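You operate a simulated robot arm through the tools that you are given. There is no shell and no other tool.

Carry out the task below with a simulated robot arm. There is one attempt and no reset: what you move stays moved.

TASK
Press the cap home on the blue short pipe and stand it on the black tray.
Fine: switch the press on first and off at the end; the slider goes in for the stroke and ends out. Set down upright: what you pick out.

Only the result counts: the job must be done as asked and must still hold three seconds after the hand-in. Knocking over, shifting, dropping, spilling or breaking anything else fails it. Lids that push on must go on centred and level and be pressed home; caps that screw on are set level and turned clockwise until they are tight.

THE ROBOT
A 7-joint arm with a two-finger gripper, fixed in place. Base frame: the origin is at the foot of the arm, x ahead of it, y to its left, z up. Readings come in m, degrees, newtons and seconds.
With the tool pointing down near the work surface it reaches from about 0.34 to 0.72 m from the base axis. Its first joint turns from -66.0 to 66.0 degrees. Payload 2.45 kg.
The tool frame sits at the grasp point between the pads (the TCP): z along the fingers, y along the line on which they close. The tips reach 0.026 m beyond it. Largest opening 0.096 m; the body of the gripper starts 0.069 m behind the TCP.
Orientation is told as [roll, pitch, yaw] about the base's x, y, z axes, in that order, counted from this pose: with the fingers straight down and closing along the base's y, the tool's x points along the base's -x, its y along +y and its z along -z.

THE INTERFACE
- The arm moves only by the tool drive_tool. Its argument "deltas" is a list of rows, each an object of numbers (a shift or turn left out is 0, a gripper value left out holds the last): "dx", "dy", "dz": the shift along the tool's x, y, z in m; "ax", "ay", "az": the turn, a rotation vector about the tool's x, y, z in degrees. In form: [{"dx": .., "dy": .., "dz": .., "ax": .., "ay": .., "az": ..}, ...]. A call has 1 to 20 rows; each row shifts and turns the commanded pose from where the row before left it, along the tool's axes as they then stand. "jaw" is the opening, from 0 (shut) to 1 (fully open), set as the call begins (left out, the last holds). Rows are played at 5 a second. More than 0.05 m and 8.6 degrees between two rows, or a gripper value outside its range, and nothing of the call is played. Where a pose cannot be reached the arm comes as near as it can. A force on the tool above 40 N (or 10 N above the force at the start of the call, whichever is more), or a blocked arm, ends the call early, and 0.2 s more pass. Each finger halts on what it meets, pressing with about 42 N; the grip force reading is that of the motor and also rises with nothing between the fingers. The clock runs only during rows and for 0.2 s after the last one: add rows that do not move to give the fingers time. It gives the time, the measured TCP pose, the force on the tool (base axes), the opening and the grip force at its end, in the units of the frame above (readings bear some noise), with the torque about the TCP (base axes, N m) and any sound that the robot's microphone picked up, and new pictures: "show" is both (left out), scene, wrist or none.
- Cameras (640 x 400 px; columns grow to the right, rows downward): "scene" is fixed at [0.1633, -0.3724, 1.4355]; the picture's right is [0.83, -0.56, 0.00], its down [-0.28, -0.42, -0.86] and it looks along [0.48, 0.71, -0.51] (base axes); focal length 350 px, centre (320, 200). "wrist" rides on the gripper at [0.082, 0.003, -0.098] in the tool frame; the picture's right is [-0.04, 1.00, 0.00], its down [-0.73, -0.03, -0.68] and it looks along [-0.68, -0.03, 0.73] (tool axes); focal length 256 px, centre (320, 200). There is no depth. A picture from a camera that has moved, and an enlarged one, comes with that camera's place and axes in the base frame and with its lens. The place of the scene camera against the robot may be out by one fixed shift of up to 0.018 m in any direction.
- enlarge(camera, box): a new picture of the part [left, top, right, bottom] of that camera's present view, enlarged. No time passes.
- hand_in(): hands the job in; it is judged then, once.

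Nothing tells you positions but the pictures and the camera data. Unless the task says otherwise, let go and move clear before handing in.

The tools are called after "Call:" as a command line: name --argument value ..., lists and objects as JSON in quotes. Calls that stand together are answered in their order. drive_tool: Moves the arm, as the interface text tells. Its arguments: {"type":"object","properties":{"deltas":{"type":"array","items":{"type":"object","properties":{"dx":{"type":"number"},"dy":{"type":"number"},"dz":{"type":"number"},"ax":{"type":"number"},"ay":{"type":"number"},"az":{"type":"number"}}}},"jaw":{"type":"number"},"show":{"type":"string","enum":["both","scene","wrist","none"]}},"required":["deltas"]} The other tools are called the same way: enlarge (camera, box) takes an enlarged picture of a part of a camera's view; hand_in () hands the job in.

At the start:

```text
time_s: 0.0
eef_pos: [0.3744, -0.0566, 1.2168]
ee_rot: [-0.1, -0.1, 0.0]
force: [-0.2, 0.3, -0.9]
wrist_torque: [-0.01, 0.02, 0.04]
finger_gap: 0.0958
gripper_force: 0.0
```

scene: 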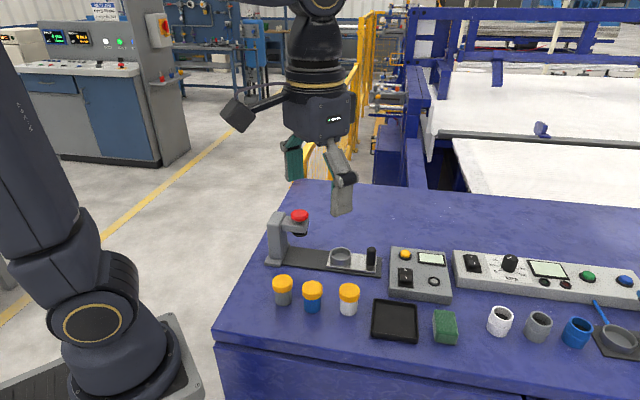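
wrist: 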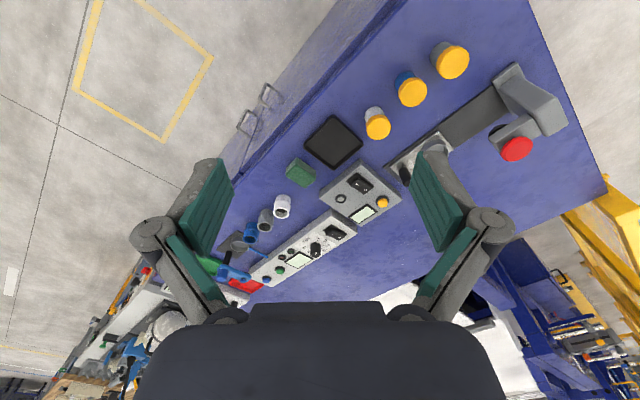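

I see a table with a press (red knob on top), a slider with a cup nest, a control box, three capped pipes (grey, blue, white), a black tray and other items. I'll look closer before moving.

Call:
enlarge --camera "scene" --box '[230, 190, 470, 340]'

Call:
enlarge --camera "scene" --box '[380, 230, 640, 370]'

Call:
enlarge --camera "wrist" --box '[220, 20, 580, 245]'

```text
2.67 times, centred on (350, 265) of scene
camera zoom: at [0.1633, -0.3724, 1.4355], right [0.83, -0.56, 0.0], down [-0.28, -0.42, -0.86], along [0.48, 0.71, -0.51], focal length 934 px, centre (240, 27)
```

zoom: 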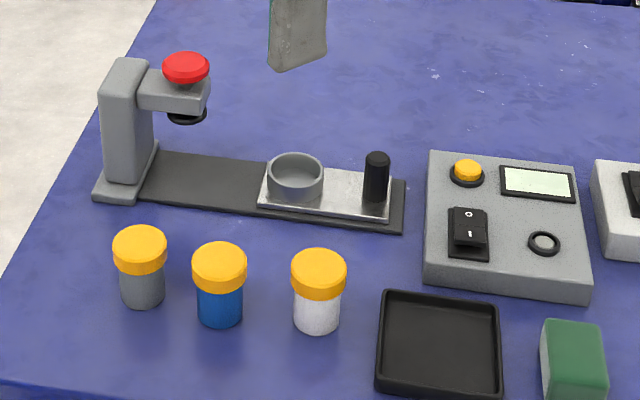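

```text
2.46 times, centred on (510, 300) of scene
camera zoom: at [0.1633, -0.3724, 1.4355], right [0.83, -0.56, 0.0], down [-0.28, -0.42, -0.86], along [0.48, 0.71, -0.51], focal length 863 px, centre (-148, -46)
```

zoom: 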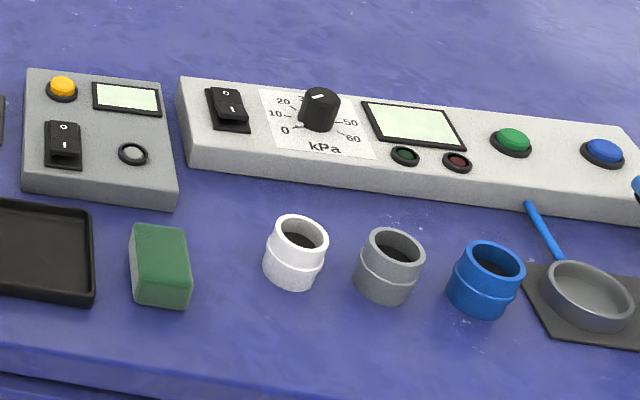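

```text
1.78 times, centred on (400, 132) of wrist
camera zoom: at [0.2928, -0.0534, 1.3152], right [0.04, 1.0, 0.0], down [0.73, -0.03, 0.68], along [0.68, -0.03, -0.73], focal length 455 px, centre (178, 320)
```

zoom: 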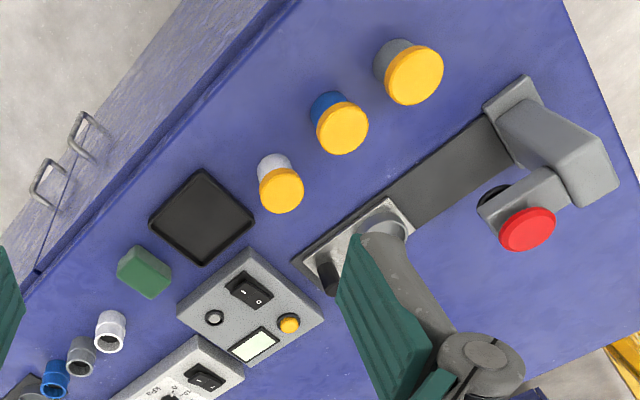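

The press's red knob is near (0.525, 0.25, 0.96), the blue capped pipe near (0.46, 0.09), and the tray near (0.585, -0.04), with the table at z≈0.82. I'll move the wrist camera closer to measure.

Call:
drive_tool --deltas '[{"dx": -0.006, "dy": 0.028, "dz": 0.02}, {"dx": -0.006, "dy": 0.028, "dz": 0.02}, {"dx": -0.006, "dy": 0.028, "dz": 0.02}, {"dx": -0.006, "dy": 0.028, "dz": 0.02}, {"dx": -0.006, "dy": 0.028, "dz": 0.02}, {}]'

```text
time_s: 1.4
eef_pos: [0.4078, 0.0856, 1.119]
ee_rot: [0.0, -0.1, -0.1]
force: [0.1, 0.0, 0.1]
wrist_torque: [0.0, 0.02, -0.02]
finger_gap: 0.096
gripper_force: 0.0
camera wrist: at [0.3242, 0.0881, 1.217], right [0.04, 1.0, 0.0], down [0.73, -0.03, 0.68], along [0.68, -0.03, -0.73], focal length 256 px, centre (320, 200)
```

scene: 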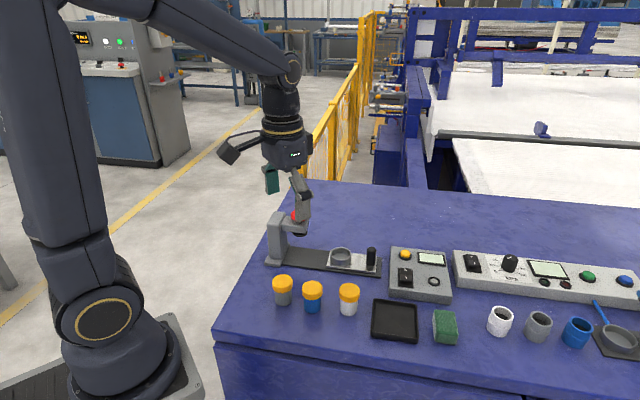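
wrist: 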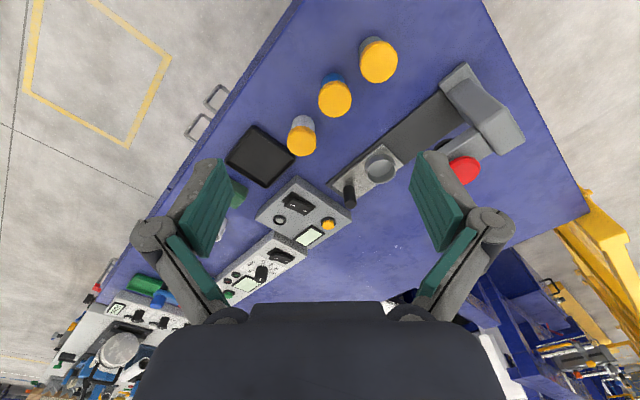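

The wrist view is clear now; I'll enlarge the relevant parts to measure positions.

Call:
enlarge --camera "wrist" --box '[220, 20, 420, 145]'

Call:
enlarge --camera "wrist" --box '[320, 50, 536, 185]'

Call:
enlarge --camera "wrist" --box '[210, 110, 410, 235]'

```text
3.20 times, centred on (320, 82) of wrist
camera zoom: at [0.3242, 0.0881, 1.217], right [0.04, 1.0, 0.0], down [0.73, -0.03, 0.68], along [0.68, -0.03, -0.73], focal length 819 px, centre (320, 576)
```

zoom: 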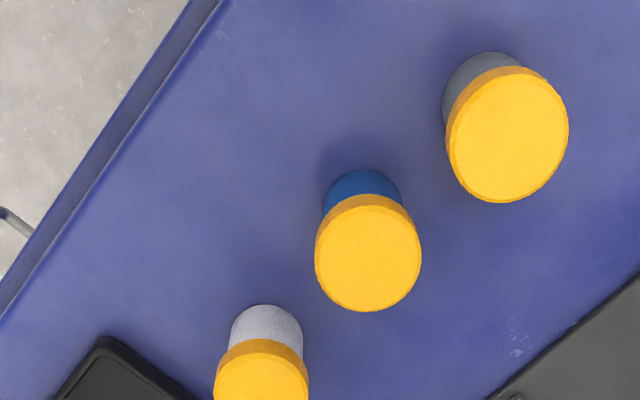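

```text
2.96 times, centred on (428, 118) of wrist
camera zoom: at [0.3242, 0.0881, 1.217], right [0.04, 1.0, 0.0], down [0.73, -0.03, 0.68], along [0.68, -0.03, -0.73], focal length 758 px, centre (0, 444)
```

zoom: 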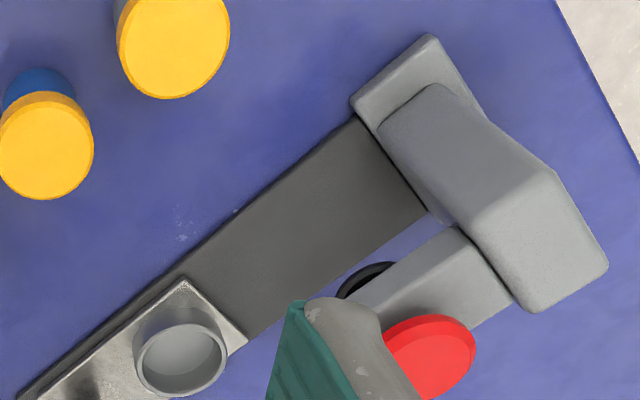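

```text
3.20 times, centred on (310, 172) of wrist
camera zoom: at [0.3242, 0.0881, 1.217], right [0.04, 1.0, 0.0], down [0.73, -0.03, 0.68], along [0.68, -0.03, -0.73], focal length 819 px, centre (352, 288)
```

zoom: 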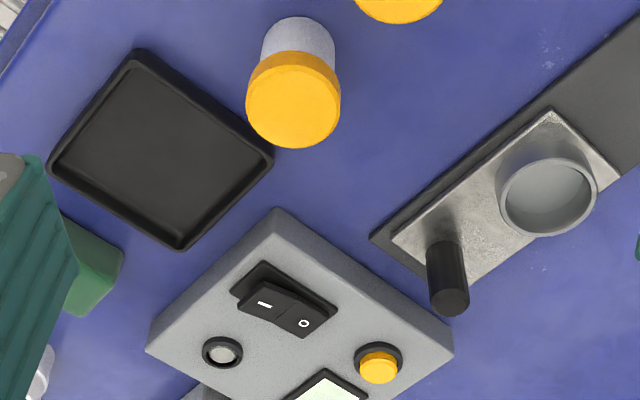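

Call:
enlarge --camera "scene" --box '[264, 260, 376, 330]'

Call:
enlarge --camera "scene" --box '[260, 200, 388, 280]'

Call:
enlarge --camera "scene" --box '[380, 235, 476, 295]'

```text
5.71 times, centred on (320, 295) of scene
camera zoom: at [0.1633, -0.3723, 1.4355], right [0.83, -0.56, 0.0], down [-0.28, -0.42, -0.86], along [0.48, 0.71, -0.51], focal length 2003 px, centre (320, -343)
```

zoom: 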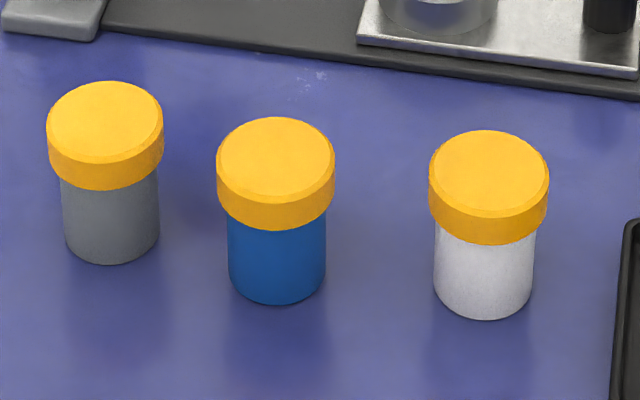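

```text
5.00 times, centred on (324, 240) of scene
camera zoom: at [0.1633, -0.3723, 1.4355], right [0.83, -0.56, 0.0], down [-0.28, -0.42, -0.86], along [0.48, 0.71, -0.51], focal length 1752 px, centre (300, 0)
```

zoom: 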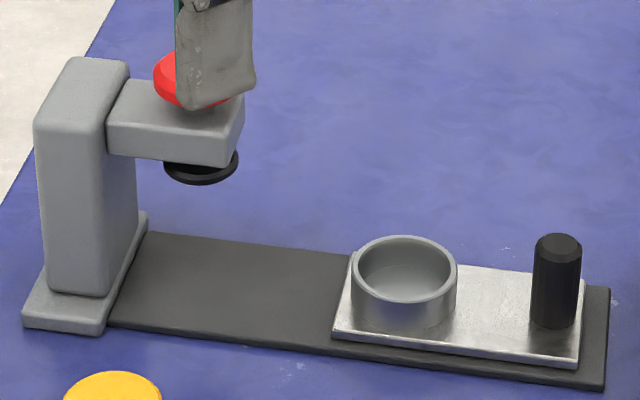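

```text
6.67 times, centred on (428, 265) of scene
camera zoom: at [0.1633, -0.3723, 1.4355], right [0.83, -0.56, 0.0], down [-0.28, -0.42, -0.86], along [0.48, 0.71, -0.51], focal length 2336 px, centre (-400, -233)
```

zoom: 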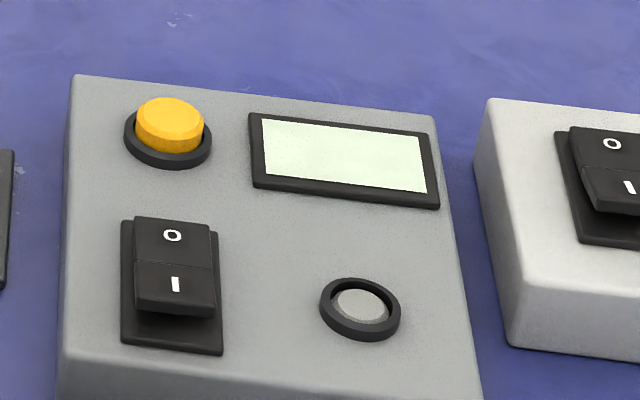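

The press controls are on the small grey box: rocker currently at O, with a yellow push button, and the red knob is on the press head. I'll move above the box, turned -45° to line up with the layout, and look closer.

Call:
drive_tool --deltas '[{"dx": -0.0344, "dy": -0.011, "dz": 0.0138}, {"dx": -0.0344, "dy": -0.011, "dz": 0.0138}, {"dx": -0.0344, "dy": -0.011, "dz": 0.0138}, {"dx": -0.0344, "dy": -0.011, "dz": 0.0138}, {"dx": -0.0344, "dy": -0.011, "dz": 0.0138}, {"az": 7.5}, {"az": 7.5}, {"az": 7.5}, {"az": 7.5}, {"az": 7.5}, {"az": 7.5}, {}]' --jaw 0

```text
time_s: 4.0
eef_pos: [0.5788, 0.0307, 1.0489]
ee_rot: [0.0, 0.0, -45.1]
force: [0.3, -0.1, 0.0]
wrist_torque: [0.03, 0.0, -0.02]
finger_gap: 0.0001
gripper_force: 28.5
camera wrist: at [0.5218, 0.0892, 1.1464], right [0.74, 0.68, 0.0], down [0.5, -0.54, 0.68], along [0.46, -0.5, -0.73], focal length 256 px, centre (320, 200)
```

scene: 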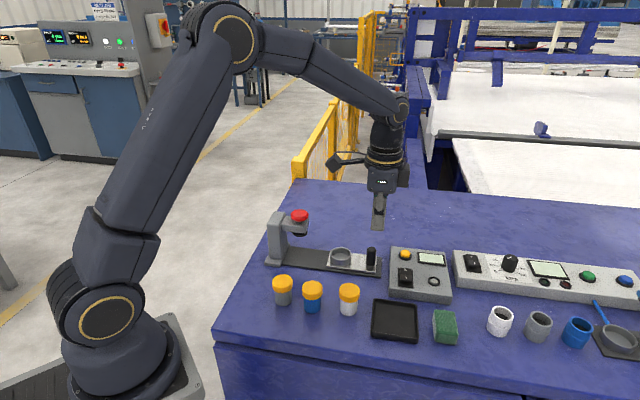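
wrist: 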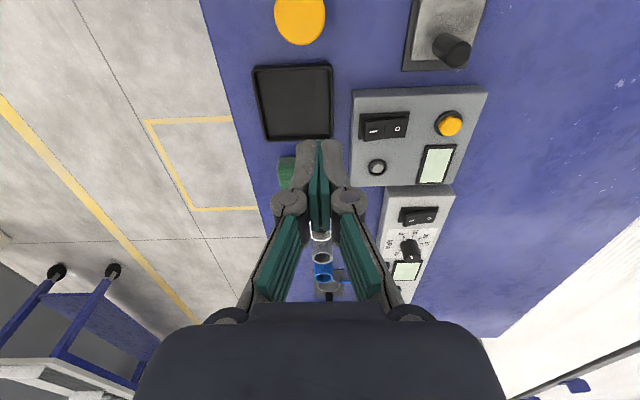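

Call:
enlarge --camera "wrist" --box '[330, 60, 522, 180]'

Call:
enlarge --camera "wrist" --box '[230, 0, 422, 120]'

```text
3.33 times, centred on (426, 120) of wrist
camera zoom: at [0.5218, 0.0892, 1.1464], right [0.74, 0.68, 0.0], down [0.5, -0.54, 0.68], along [0.46, -0.5, -0.73], focal length 853 px, centre (-33, 467)
```

zoom: 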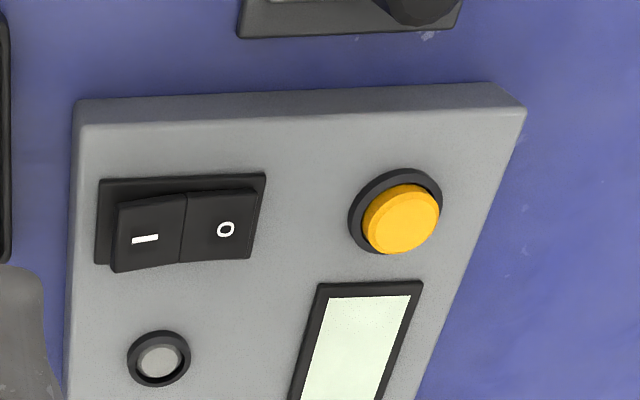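

```text
3.33 times, centred on (326, 60) of wrist
camera zoom: at [0.5218, 0.0892, 1.1464], right [0.74, 0.68, 0.0], down [0.5, -0.54, 0.68], along [0.46, -0.5, -0.73], focal length 853 px, centre (300, 667)
```

zoom: 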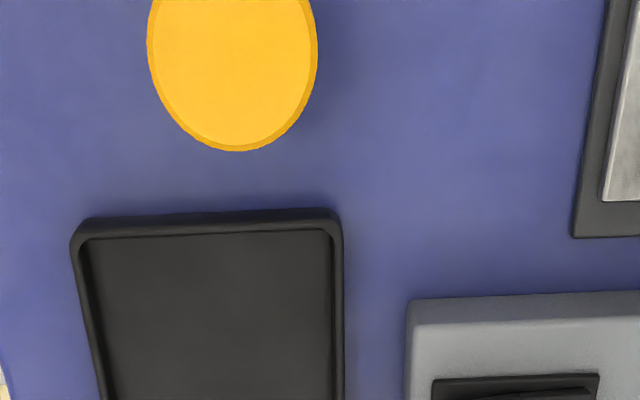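

Call:
enlarge --camera "scene" --box '[340, 175, 420, 245]'

Call:
enlarge --camera "wrist" --box '[260, 100, 420, 220]'

```text
5.71 times, centred on (380, 210) of scene
camera zoom: at [0.1633, -0.3724, 1.4355], right [0.83, -0.56, 0.0], down [-0.28, -0.42, -0.86], along [0.48, 0.71, -0.51], focal length 2003 px, centre (-23, 143)
```

zoom: 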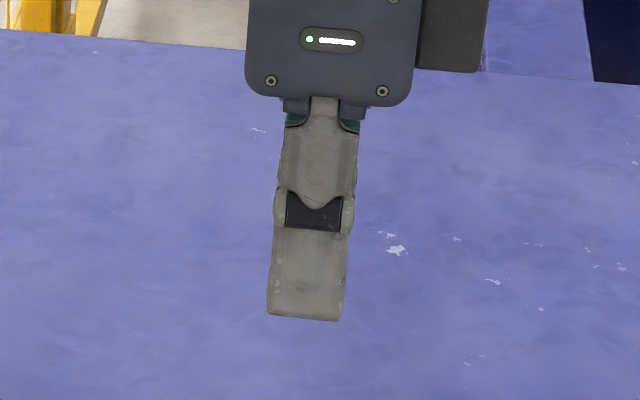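

```text
3.33 times, centred on (340, 160) of wrist
camera zoom: at [0.5218, 0.0892, 1.1464], right [0.74, 0.68, 0.0], down [0.5, -0.54, 0.68], along [0.46, -0.5, -0.73], focal length 853 px, centre (253, 333)
```

zoom: 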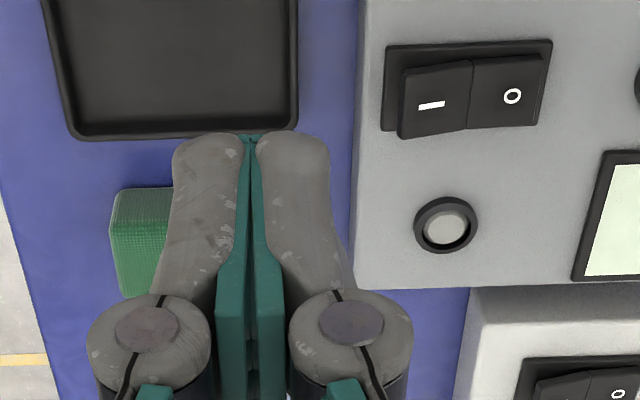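

The rocker's I half is raised (off). I take its centre to be about (0.683, 0.018, 0.84); I'll bring the closed fingertips just above it.

Call:
drive_tool --deltas '[{"dx": -0.0167, "dy": 0.0119, "dz": 0.03}, {"dx": -0.0167, "dy": 0.0119, "dz": 0.03}, {"dx": -0.0167, "dy": 0.0119, "dz": 0.03}, {"dx": -0.0167, "dy": 0.0119, "dz": 0.03}, {"dx": -0.0167, "dy": 0.0119, "dz": 0.03}, {}]'

Call:
enlarge --camera "scene" --box '[370, 215, 466, 305]'

Call:
enlarge --camera "wrist" --box '[240, 80, 400, 180]'

```text
time_s: 5.4
eef_pos: [0.6803, 0.0129, 0.8993]
ee_rot: [0.1, 0.0, -45.0]
force: [-0.5, -0.5, 0.1]
wrist_torque: [0.01, -0.01, 0.0]
finger_gap: 0.0
gripper_force: 28.5
camera wrist: at [0.6248, 0.0722, 0.9969], right [0.73, 0.68, 0.0], down [0.5, -0.54, 0.68], along [0.46, -0.5, -0.73], focal length 256 px, centre (320, 200)
```

scene: 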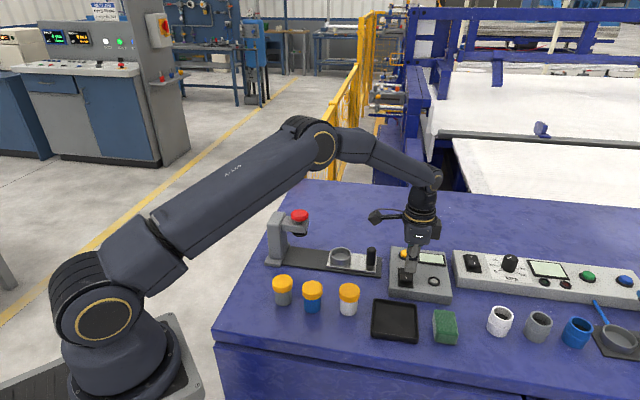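
wrist: 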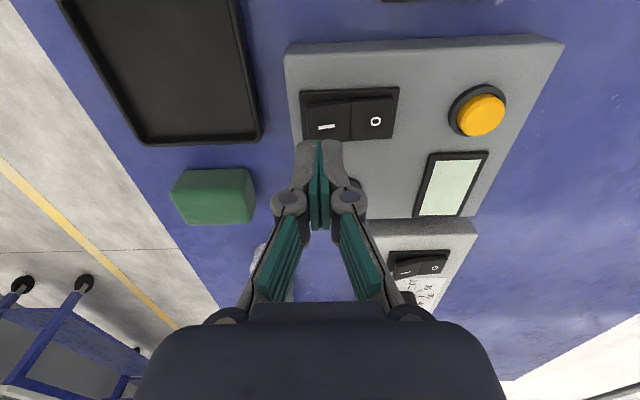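

```text
4.44 times, centred on (418, 260) of scene
camera zoom: at [0.1633, -0.3724, 1.4355], right [0.83, -0.56, 0.0], down [-0.28, -0.42, -0.86], along [0.48, 0.71, -0.51], focal length 1558 px, centre (-116, -67)
```

zoom: 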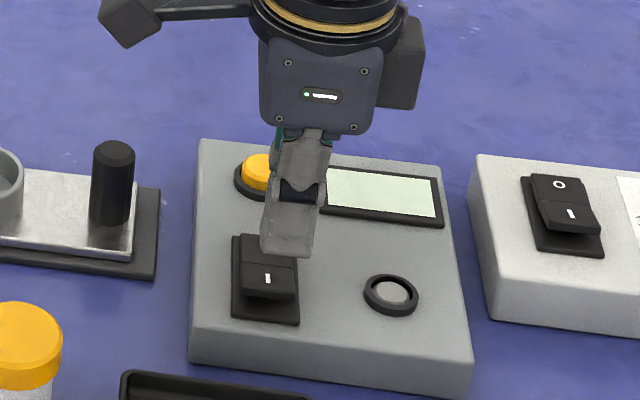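

```text
4.00 times, centred on (320, 130) of wrist
camera zoom: at [0.6248, 0.0722, 0.9969], right [0.73, 0.68, 0.0], down [0.5, -0.54, 0.68], along [0.46, -0.5, -0.73], focal length 1024 px, centre (320, 480)
```

zoom: 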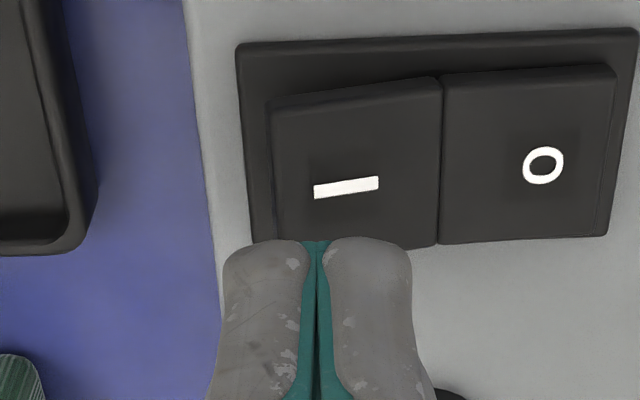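

The tip is right over the I half; pressing down gently now.

Call:
drive_tool --deltas '[{"dz": 0.015}, {"dz": 0.013}, {"dz": 0.003}, {"dz": 0.003}, {"dz": 0.003}, {}]'

Call:
enlarge --camera "scene" --box '[370, 215, 466, 305]'

```text
time_s: 6.9
eef_pos: [0.6801, 0.0142, 0.8649]
ee_rot: [0.0, -0.1, -45.0]
force: [-7.1, 0.5, 9.9]
wrist_torque: [0.07, 0.12, 0.04]
finger_gap: 0.0002
gripper_force: 28.5
stopped in row 6: the force on the tool passed its limit at 41 N (the readings are from after the stop); the commanded pose is now the measured one
camera wrist: at [0.6227, 0.0731, 0.9632], right [0.73, 0.68, 0.0], down [0.5, -0.54, 0.68], along [0.46, -0.5, -0.73], focal length 256 px, centre (320, 200)
```

scene: 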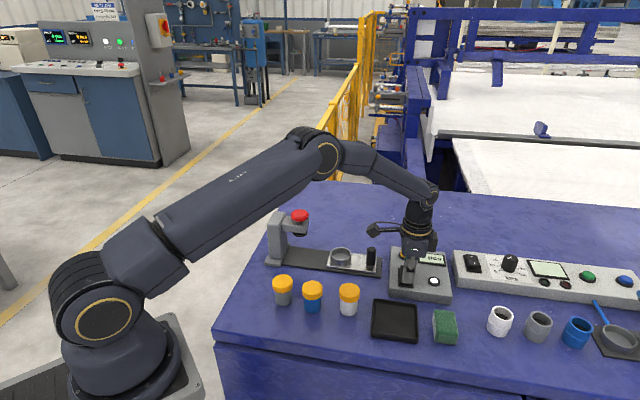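
wrist: 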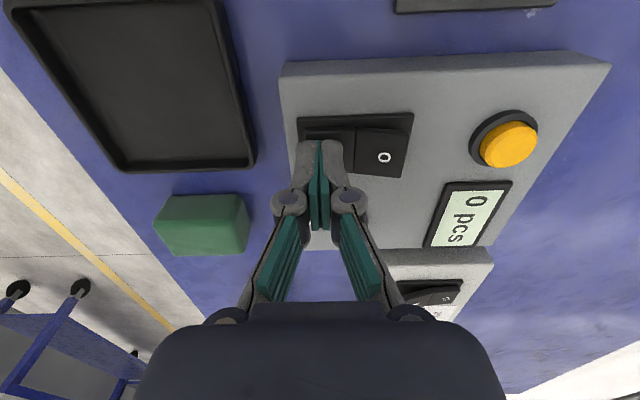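

```text
4.44 times, centred on (418, 260) of scene
camera zoom: at [0.1629, -0.3724, 1.4355], right [0.83, -0.56, 0.0], down [-0.28, -0.42, -0.86], along [0.48, 0.71, -0.51], focal length 1558 px, centre (-116, -67)
```

zoom: 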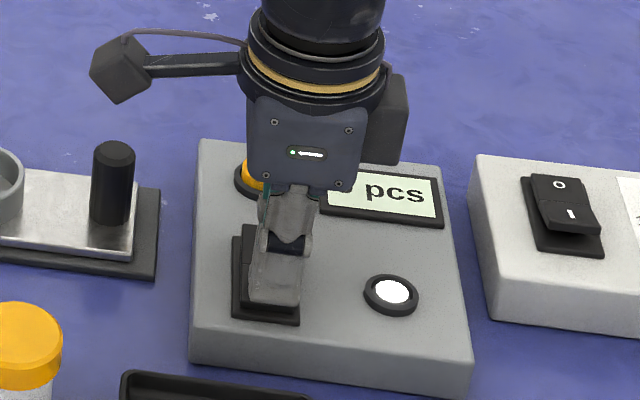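

The press is on (display "0 pcs", lamp lit). I'll lift off and move above the blue capped pipe with the jaws opening.

Call:
drive_tool --deltas '[{"dz": -0.04}, {"dz": -0.04}, {"dz": -0.04}, {"dx": 0.0419, "dy": -0.0175}, {"dx": 0.0419, "dy": -0.0175}, {"dx": 0.0419, "dy": -0.0175}, {"dx": 0.0419, "dy": -0.0175}, {"dx": 0.0419, "dy": -0.0175}, {}, {}]' --jaw 1

Call:
enlarge --camera "wrist" --box '[200, 20, 440, 170]'

Call:
enlarge --camera "scene" --box '[240, 200, 400, 320]'

```text
time_s: 9.1
eef_pos: [0.4669, 0.1007, 0.9844]
ee_rot: [0.1, 0.0, -45.0]
force: [0.1, -0.3, -0.2]
wrist_torque: [-0.04, -0.04, 0.0]
finger_gap: 0.0957
gripper_force: 0.1
camera wrist: at [0.4103, 0.1594, 1.082], right [0.73, 0.68, 0.0], down [0.5, -0.54, 0.68], along [0.46, -0.5, -0.73], focal length 256 px, centre (320, 200)
```

scene: 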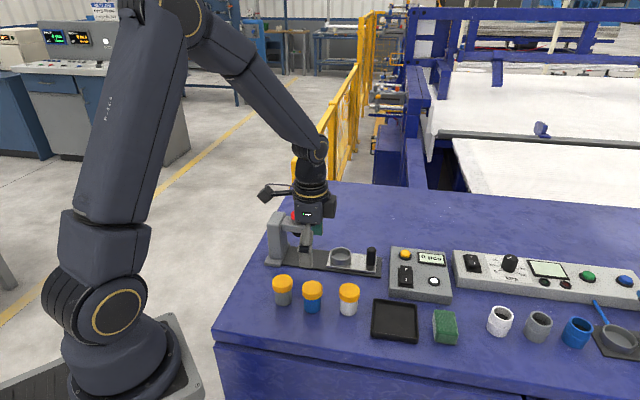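
wrist: 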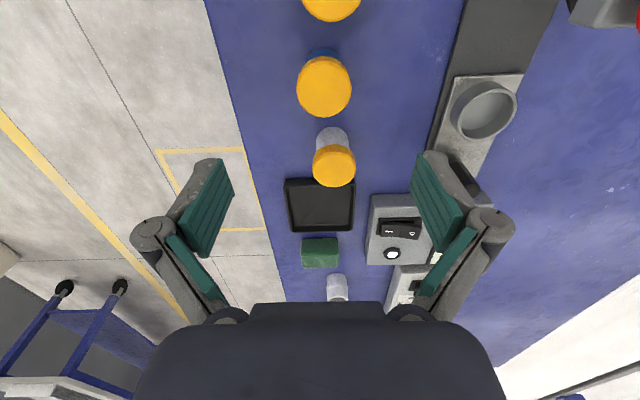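

```text
2.67 times, centred on (320, 95) of wrist
camera zoom: at [0.4103, 0.1594, 1.082], right [0.73, 0.68, 0.0], down [0.5, -0.54, 0.68], along [0.46, -0.5, -0.73], focal length 683 px, centre (320, 480)
```

zoom: 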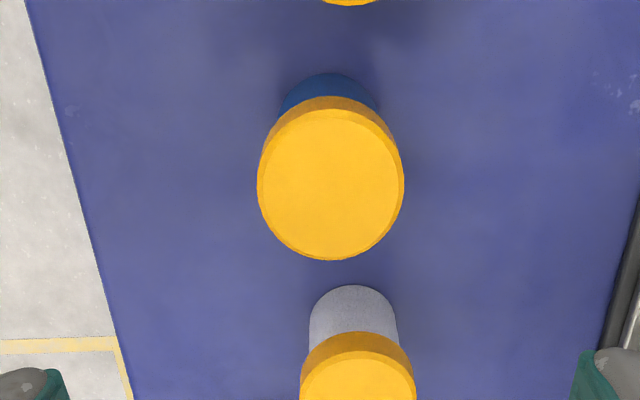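

```text
3.33 times, centred on (320, 260) of scene
camera zoom: at [0.1633, -0.3724, 1.4355], right [0.83, -0.56, 0.0], down [-0.28, -0.42, -0.86], along [0.48, 0.71, -0.51], focal length 1168 px, centre (320, 0)
```

zoom: 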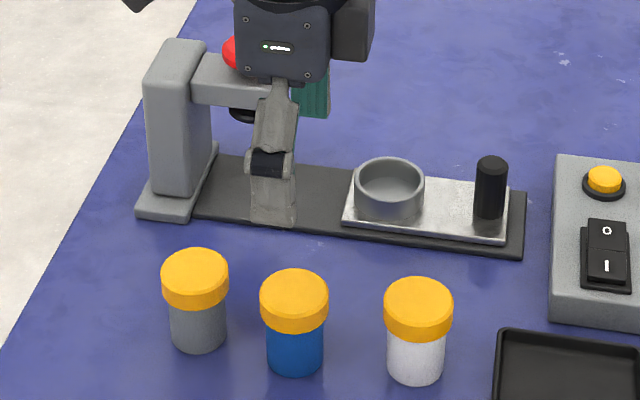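

The blue cap's top is at about (0.468, 0.102, 0.854), nearly under the TCP. I'll lower with open jaws so the tips reach the cap's bottom edge, then check alignment.

Call:
drive_tool --deltas '[{"dy": 0.0012, "dz": 0.03}, {"dz": 0.03}, {"dz": 0.03}, {"dz": 0.02}, {"dz": 0.0125}, {}]'

Call:
enlarge --camera "scene" --box '[260, 240, 372, 324]'

```text
time_s: 10.5
eef_pos: [0.4703, 0.1028, 0.861]
ee_rot: [0.1, -0.1, -45.0]
force: [-0.2, -0.3, 0.5]
wrist_torque: [-0.02, 0.01, 0.02]
finger_gap: 0.0959
gripper_force: 0.1
camera wrist: at [0.4138, 0.161, 0.9583], right [0.73, 0.68, 0.0], down [0.5, -0.54, 0.68], along [0.46, -0.5, -0.73], focal length 256 px, centre (320, 200)
```

scene: 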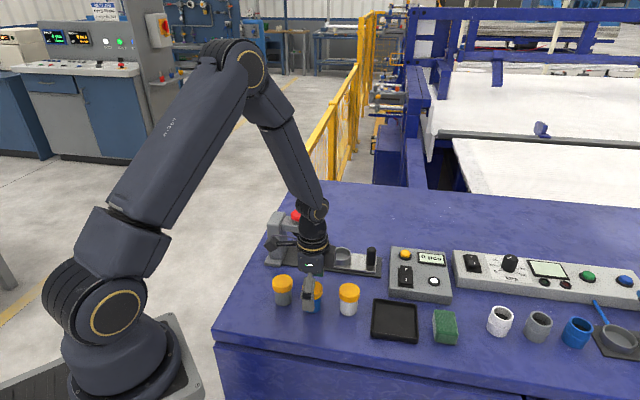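
wrist: 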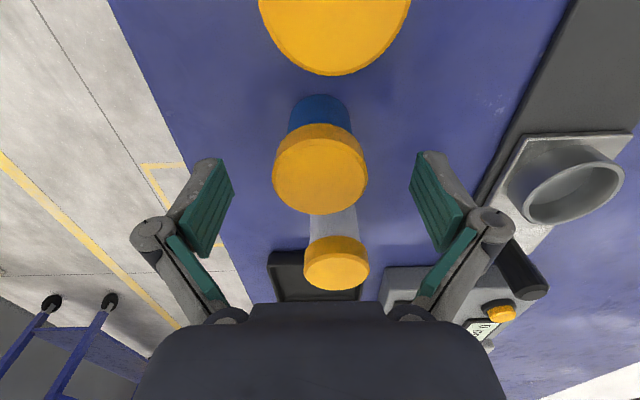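

```text
4.76 times, centred on (316, 282) of scene
camera zoom: at [0.1633, -0.3724, 1.4355], right [0.83, -0.56, 0.0], down [-0.28, -0.42, -0.86], along [0.48, 0.71, -0.51], focal length 1669 px, centre (339, -190)
```

zoom: 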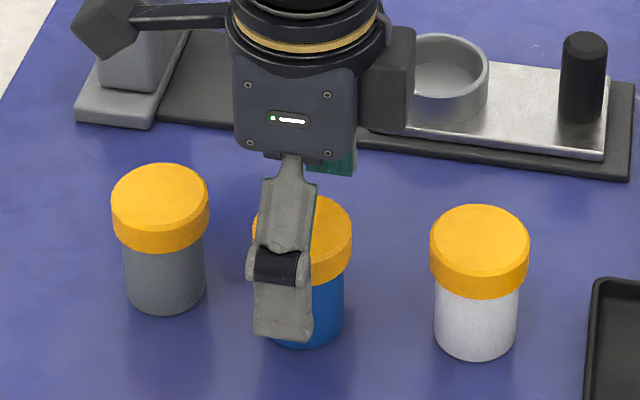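

The cap is centred between the fingers in the closing direction, about 2–3 mm off along the finger width. I'll correct that and close on the cap without lifting yet.

Call:
drive_tool --deltas '[{"dx": 0.0026}, {}]' --show "none"

Call:
drive_tool --deltas '[{}, {}, {}, {}, {}]' --jaw 0.3

Call:
enlarge --camera "scene" --box '[260, 240, 372, 324]'

```text
time_s: 11.1
eef_pos: [0.4687, 0.1031, 0.8614]
ee_rot: [0.2, -0.1, -45.0]
force: [-0.2, -0.3, 0.3]
wrist_torque: [0.01, -0.02, -0.04]
finger_gap: 0.0955
gripper_force: 0.0
```

```text
time_s: 12.3
eef_pos: [0.4692, 0.1029, 0.8625]
ee_rot: [0.1, -0.2, -45.0]
force: [-0.5, 0.3, 2.8]
wrist_torque: [0.04, 0.01, 0.03]
finger_gap: 0.0443
gripper_force: 42.0
camera wrist: at [0.4123, 0.1628, 0.959], right [0.73, 0.68, 0.0], down [0.5, -0.54, 0.68], along [0.46, -0.5, -0.73], focal length 256 px, centre (320, 200)
```

scene: 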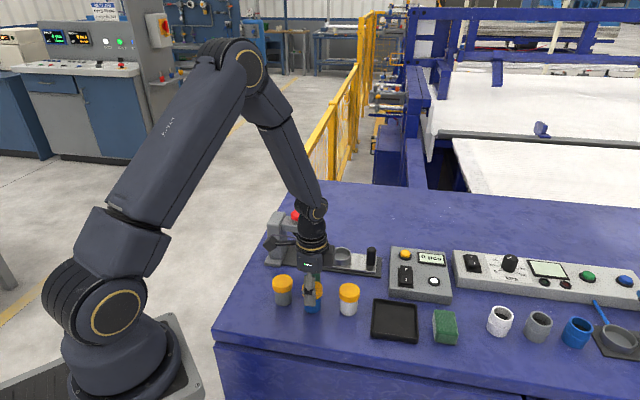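
wrist: 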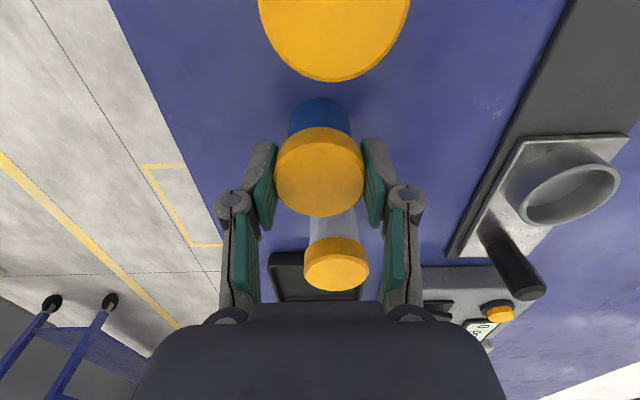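

```text
4.76 times, centred on (316, 282) of scene
camera zoom: at [0.1632, -0.3724, 1.4355], right [0.83, -0.56, 0.0], down [-0.28, -0.42, -0.86], along [0.48, 0.71, -0.51], focal length 1669 px, centre (339, -190)
```

zoom: 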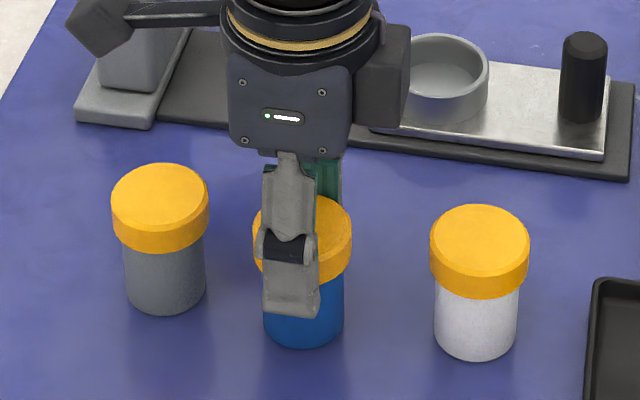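

The fingers hold the cap (44 mm wide). I'll lift just 5 mm and see whether the pipe follows.

Call:
drive_tool --deltas '[{"dz": -0.001}, {"dz": -0.002}, {"dz": -0.002}, {}]'

Call:
enlarge --camera "scene" --box '[280, 260, 344, 324]'

Call:
enlarge --camera "wrist" --box '[240, 80, 400, 230]'

```text
time_s: 13.3
eef_pos: [0.4679, 0.1039, 0.8673]
ee_rot: [0.1, 0.0, -45.0]
force: [-0.3, -0.4, 0.2]
wrist_torque: [0.01, 0.04, 0.0]
finger_gap: 0.0441
gripper_force: 42.1
camera wrist: at [0.4121, 0.1625, 0.9642], right [0.73, 0.68, 0.0], down [0.5, -0.54, 0.68], along [0.46, -0.5, -0.73], focal length 256 px, centre (320, 200)
```

scene: 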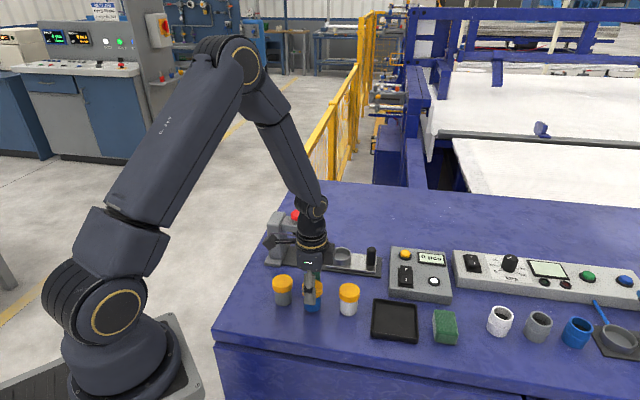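
wrist: 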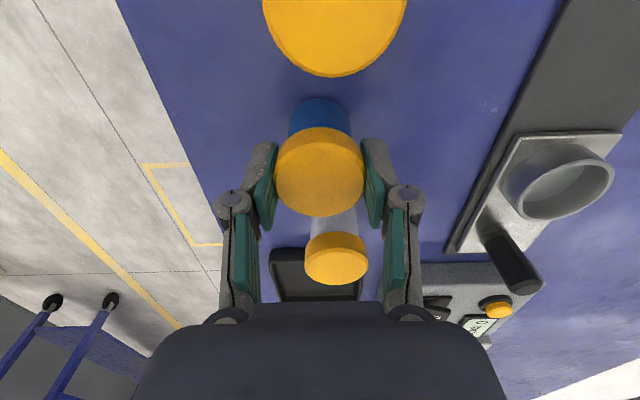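

```text
6.25 times, centred on (312, 292) of scene
camera zoom: at [0.1633, -0.3724, 1.4355], right [0.83, -0.56, 0.0], down [-0.28, -0.42, -0.86], along [0.48, 0.71, -0.51], focal length 2190 px, centre (370, -375)
```

zoom: 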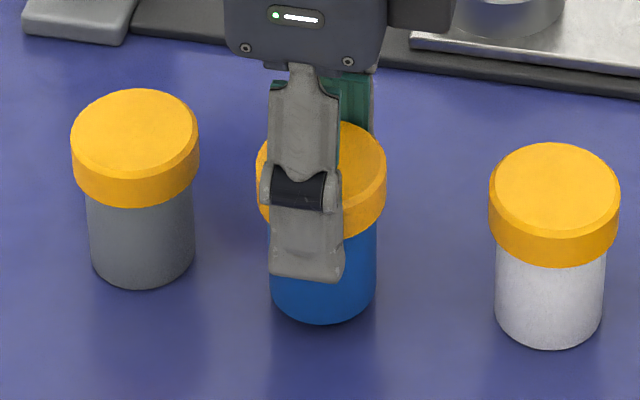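

```text
2.67 times, centred on (320, 155) of wrist
camera zoom: at [0.4121, 0.1625, 0.9642], right [0.73, 0.68, 0.0], down [0.5, -0.54, 0.68], along [0.46, -0.5, -0.73], focal length 683 px, centre (320, 320)
```

zoom: 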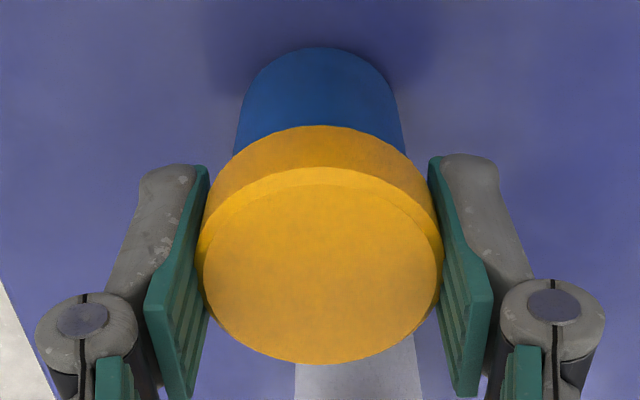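

The pipe followed the cap, so lifting by the cap works. I'll raise it and move partway toward the nest to measure the nest position.

Call:
drive_tool --deltas '[{"dz": -0.02}, {"dz": -0.03}, {"dz": -0.03}, {"dz": -0.03}, {"dx": -0.012, "dy": 0.025}, {"dx": -0.012, "dy": 0.025}, {"dx": -0.012, "dy": 0.025}, {}]'

Call:
enlarge --camera "wrist" --box '[260, 20, 580, 220]'

Call:
enlarge --camera "scene" --box '[260, 200, 388, 280]'

```text
time_s: 15.1
eef_pos: [0.5476, 0.1321, 0.9793]
ee_rot: [0.1, 0.0, -45.1]
force: [0.3, -0.1, -0.5]
wrist_torque: [0.02, 0.02, -0.02]
finger_gap: 0.0439
gripper_force: 41.9
camera wrist: at [0.4906, 0.1913, 1.0768], right [0.73, 0.68, 0.0], down [0.5, -0.54, 0.68], along [0.46, -0.5, -0.73], focal length 256 px, centre (320, 200)
```

scene: 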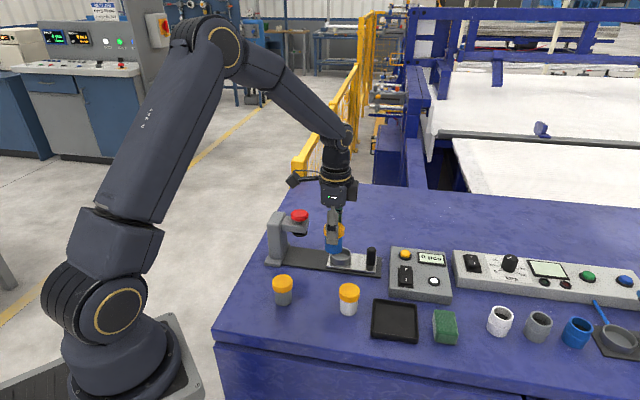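
wrist: 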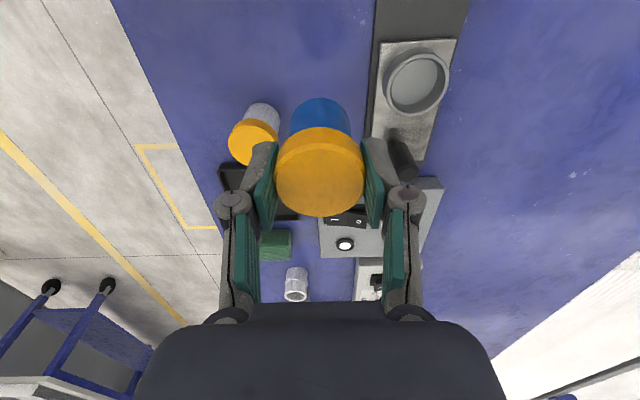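

```text
2.00 times, centred on (420, 120) of wrist
camera zoom: at [0.4906, 0.1913, 1.0768], right [0.73, 0.68, 0.0], down [0.5, -0.54, 0.68], along [0.46, -0.5, -0.73], focal length 512 px, centre (120, 360)
```

zoom: 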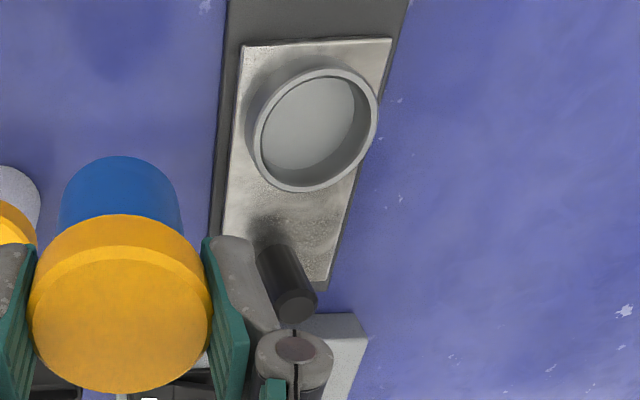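

```text
5.00 times, centred on (324, 240) of scene
camera zoom: at [0.1633, -0.3723, 1.4355], right [0.83, -0.56, 0.0], down [-0.28, -0.42, -0.86], along [0.48, 0.71, -0.51], focal length 1752 px, centre (300, 0)
```

zoom: 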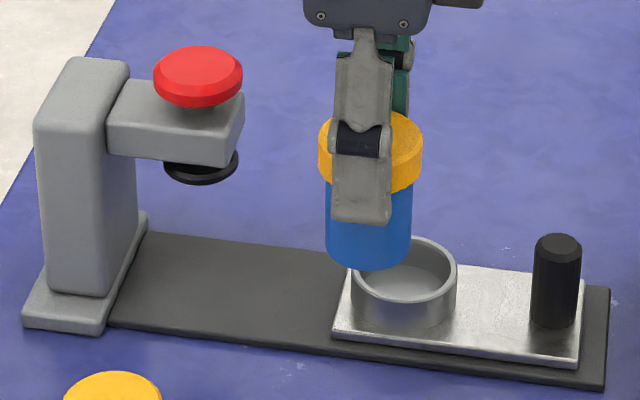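

The pipe travels with the cap. The nest rim is around z≈0.83, centred near (0.615, 0.19); I'll move over it and stop with the pipe bottom about 15 mm above the rim.

Call:
drive_tool --deltas '[{"dx": -0.002, "dy": 0.03}, {"dx": -0.002, "dy": 0.03}, {"dx": -0.002, "dy": 0.03}, {"dz": 0.023}, {"dz": 0.023}, {"dz": 0.02}, {}]'

Call:
enlarge --camera "wrist" --box '[220, 60, 420, 185]'

Call:
enlarge --camera "scene" --box '[300, 210, 396, 280]'

```text
time_s: 16.7
eef_pos: [0.6142, 0.1895, 0.9106]
ee_rot: [0.1, 0.0, -45.0]
force: [-0.3, 0.3, 0.0]
wrist_torque: [0.04, 0.0, -0.01]
finger_gap: 0.0442
gripper_force: 42.3
camera wrist: at [0.5577, 0.2477, 1.0083], right [0.73, 0.68, 0.0], down [0.5, -0.54, 0.68], along [0.46, -0.5, -0.73], focal length 256 px, centre (320, 200)
```

scene: 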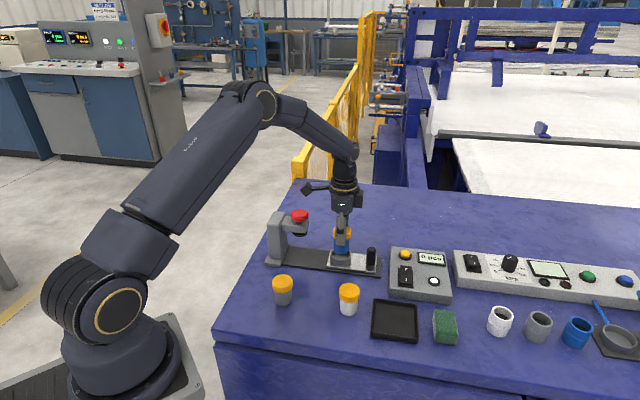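
wrist: 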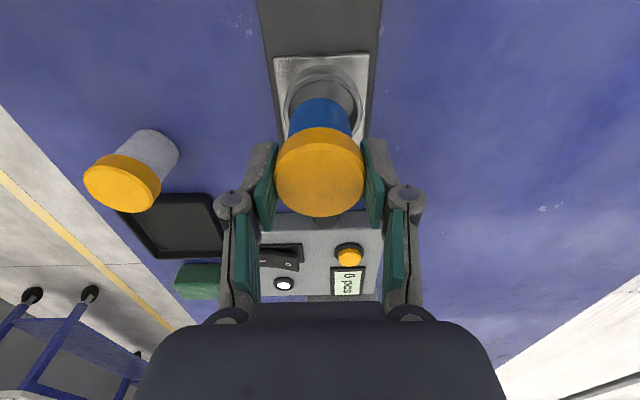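

```text
3.20 times, centred on (320, 122) of wrist
camera zoom: at [0.5577, 0.2477, 1.0083], right [0.73, 0.68, 0.0], down [0.5, -0.54, 0.68], along [0.46, -0.5, -0.73], focal length 819 px, centre (320, 448)
```

zoom: 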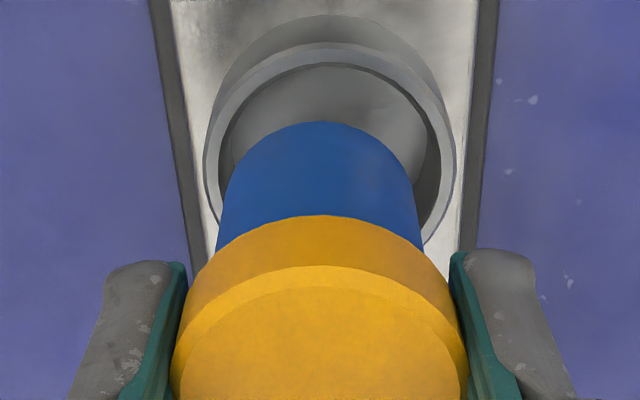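

```text
5.71 times, centred on (348, 245) of scene
camera zoom: at [0.1633, -0.3724, 1.4355], right [0.83, -0.56, 0.0], down [-0.28, -0.42, -0.86], along [0.48, 0.71, -0.51], focal length 2003 px, centre (160, -57)
```

zoom: 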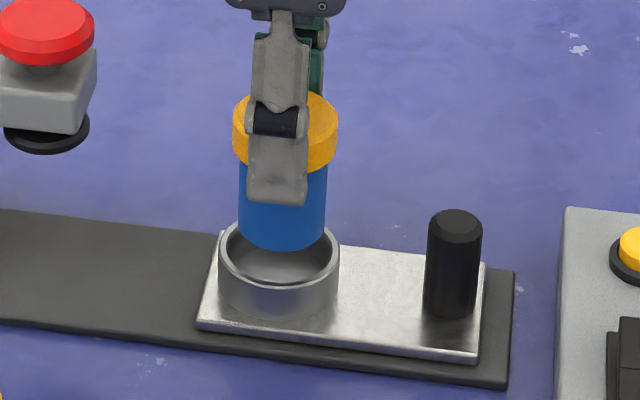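

The pipe is nearly over the nest; small correction and lower a bit more for a closer comparison.

Call:
drive_tool --deltas '[{"dx": 0.003, "dy": 0.0018}, {"dz": 0.006}, {"dz": 0.006}, {}]'

Call:
enlarge --camera "wrist" --box '[220, 60, 420, 185]'

Call:
enlarge --camera "scene" --box '[318, 225, 366, 275]'

```text
time_s: 17.7
eef_pos: [0.6136, 0.1911, 0.9003]
ee_rot: [0.1, 0.1, -45.0]
force: [-0.2, 0.1, -0.2]
wrist_torque: [0.02, 0.0, -0.04]
finger_gap: 0.0439
gripper_force: 41.6
camera wrist: at [0.5563, 0.2513, 0.9973], right [0.73, 0.68, 0.0], down [0.5, -0.54, 0.68], along [0.46, -0.5, -0.73], focal length 256 px, centre (320, 200)
```

scene: 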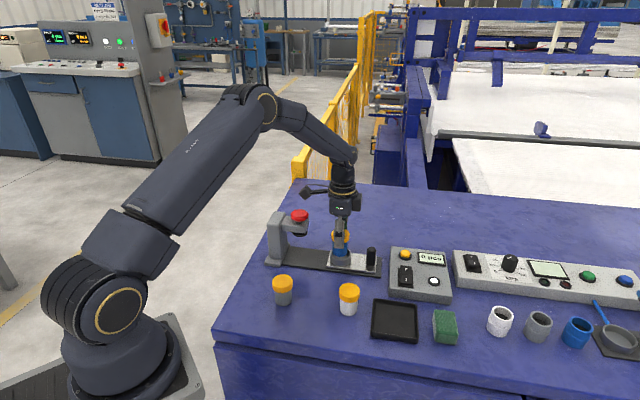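
wrist: 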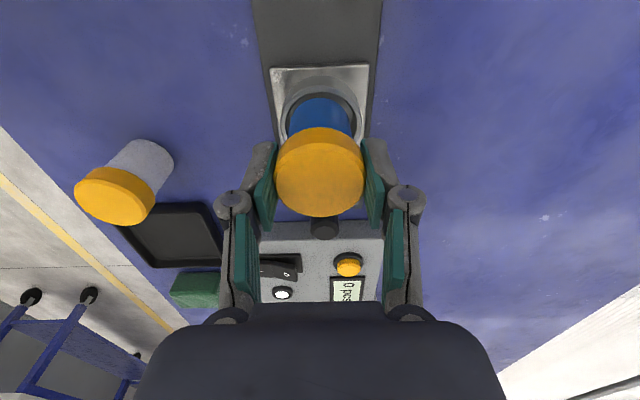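

```text
3.20 times, centred on (320, 122) of wrist
camera zoom: at [0.5563, 0.2513, 0.9973], right [0.73, 0.68, 0.0], down [0.5, -0.54, 0.68], along [0.46, -0.5, -0.73], focal length 819 px, centre (320, 448)
```

zoom: 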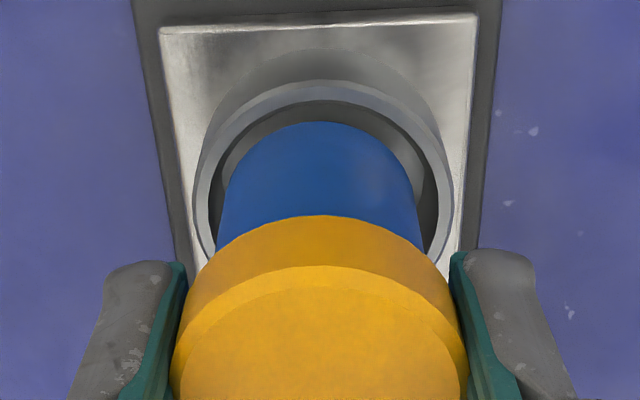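

```text
8.00 times, centred on (342, 250) of scene
camera zoom: at [0.1633, -0.3724, 1.4355], right [0.83, -0.56, 0.0], down [-0.28, -0.42, -0.86], along [0.48, 0.71, -0.51], focal length 2804 px, centre (144, -200)
```

zoom: 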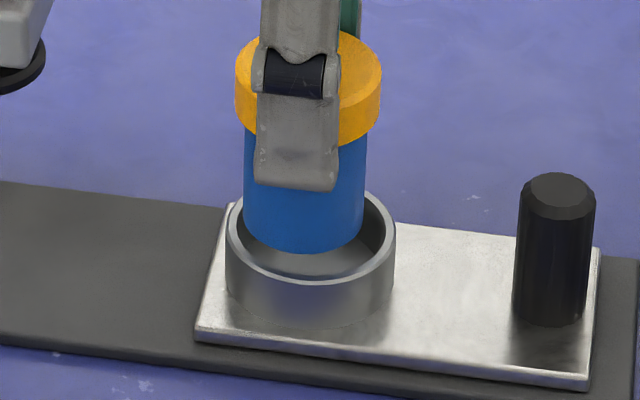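

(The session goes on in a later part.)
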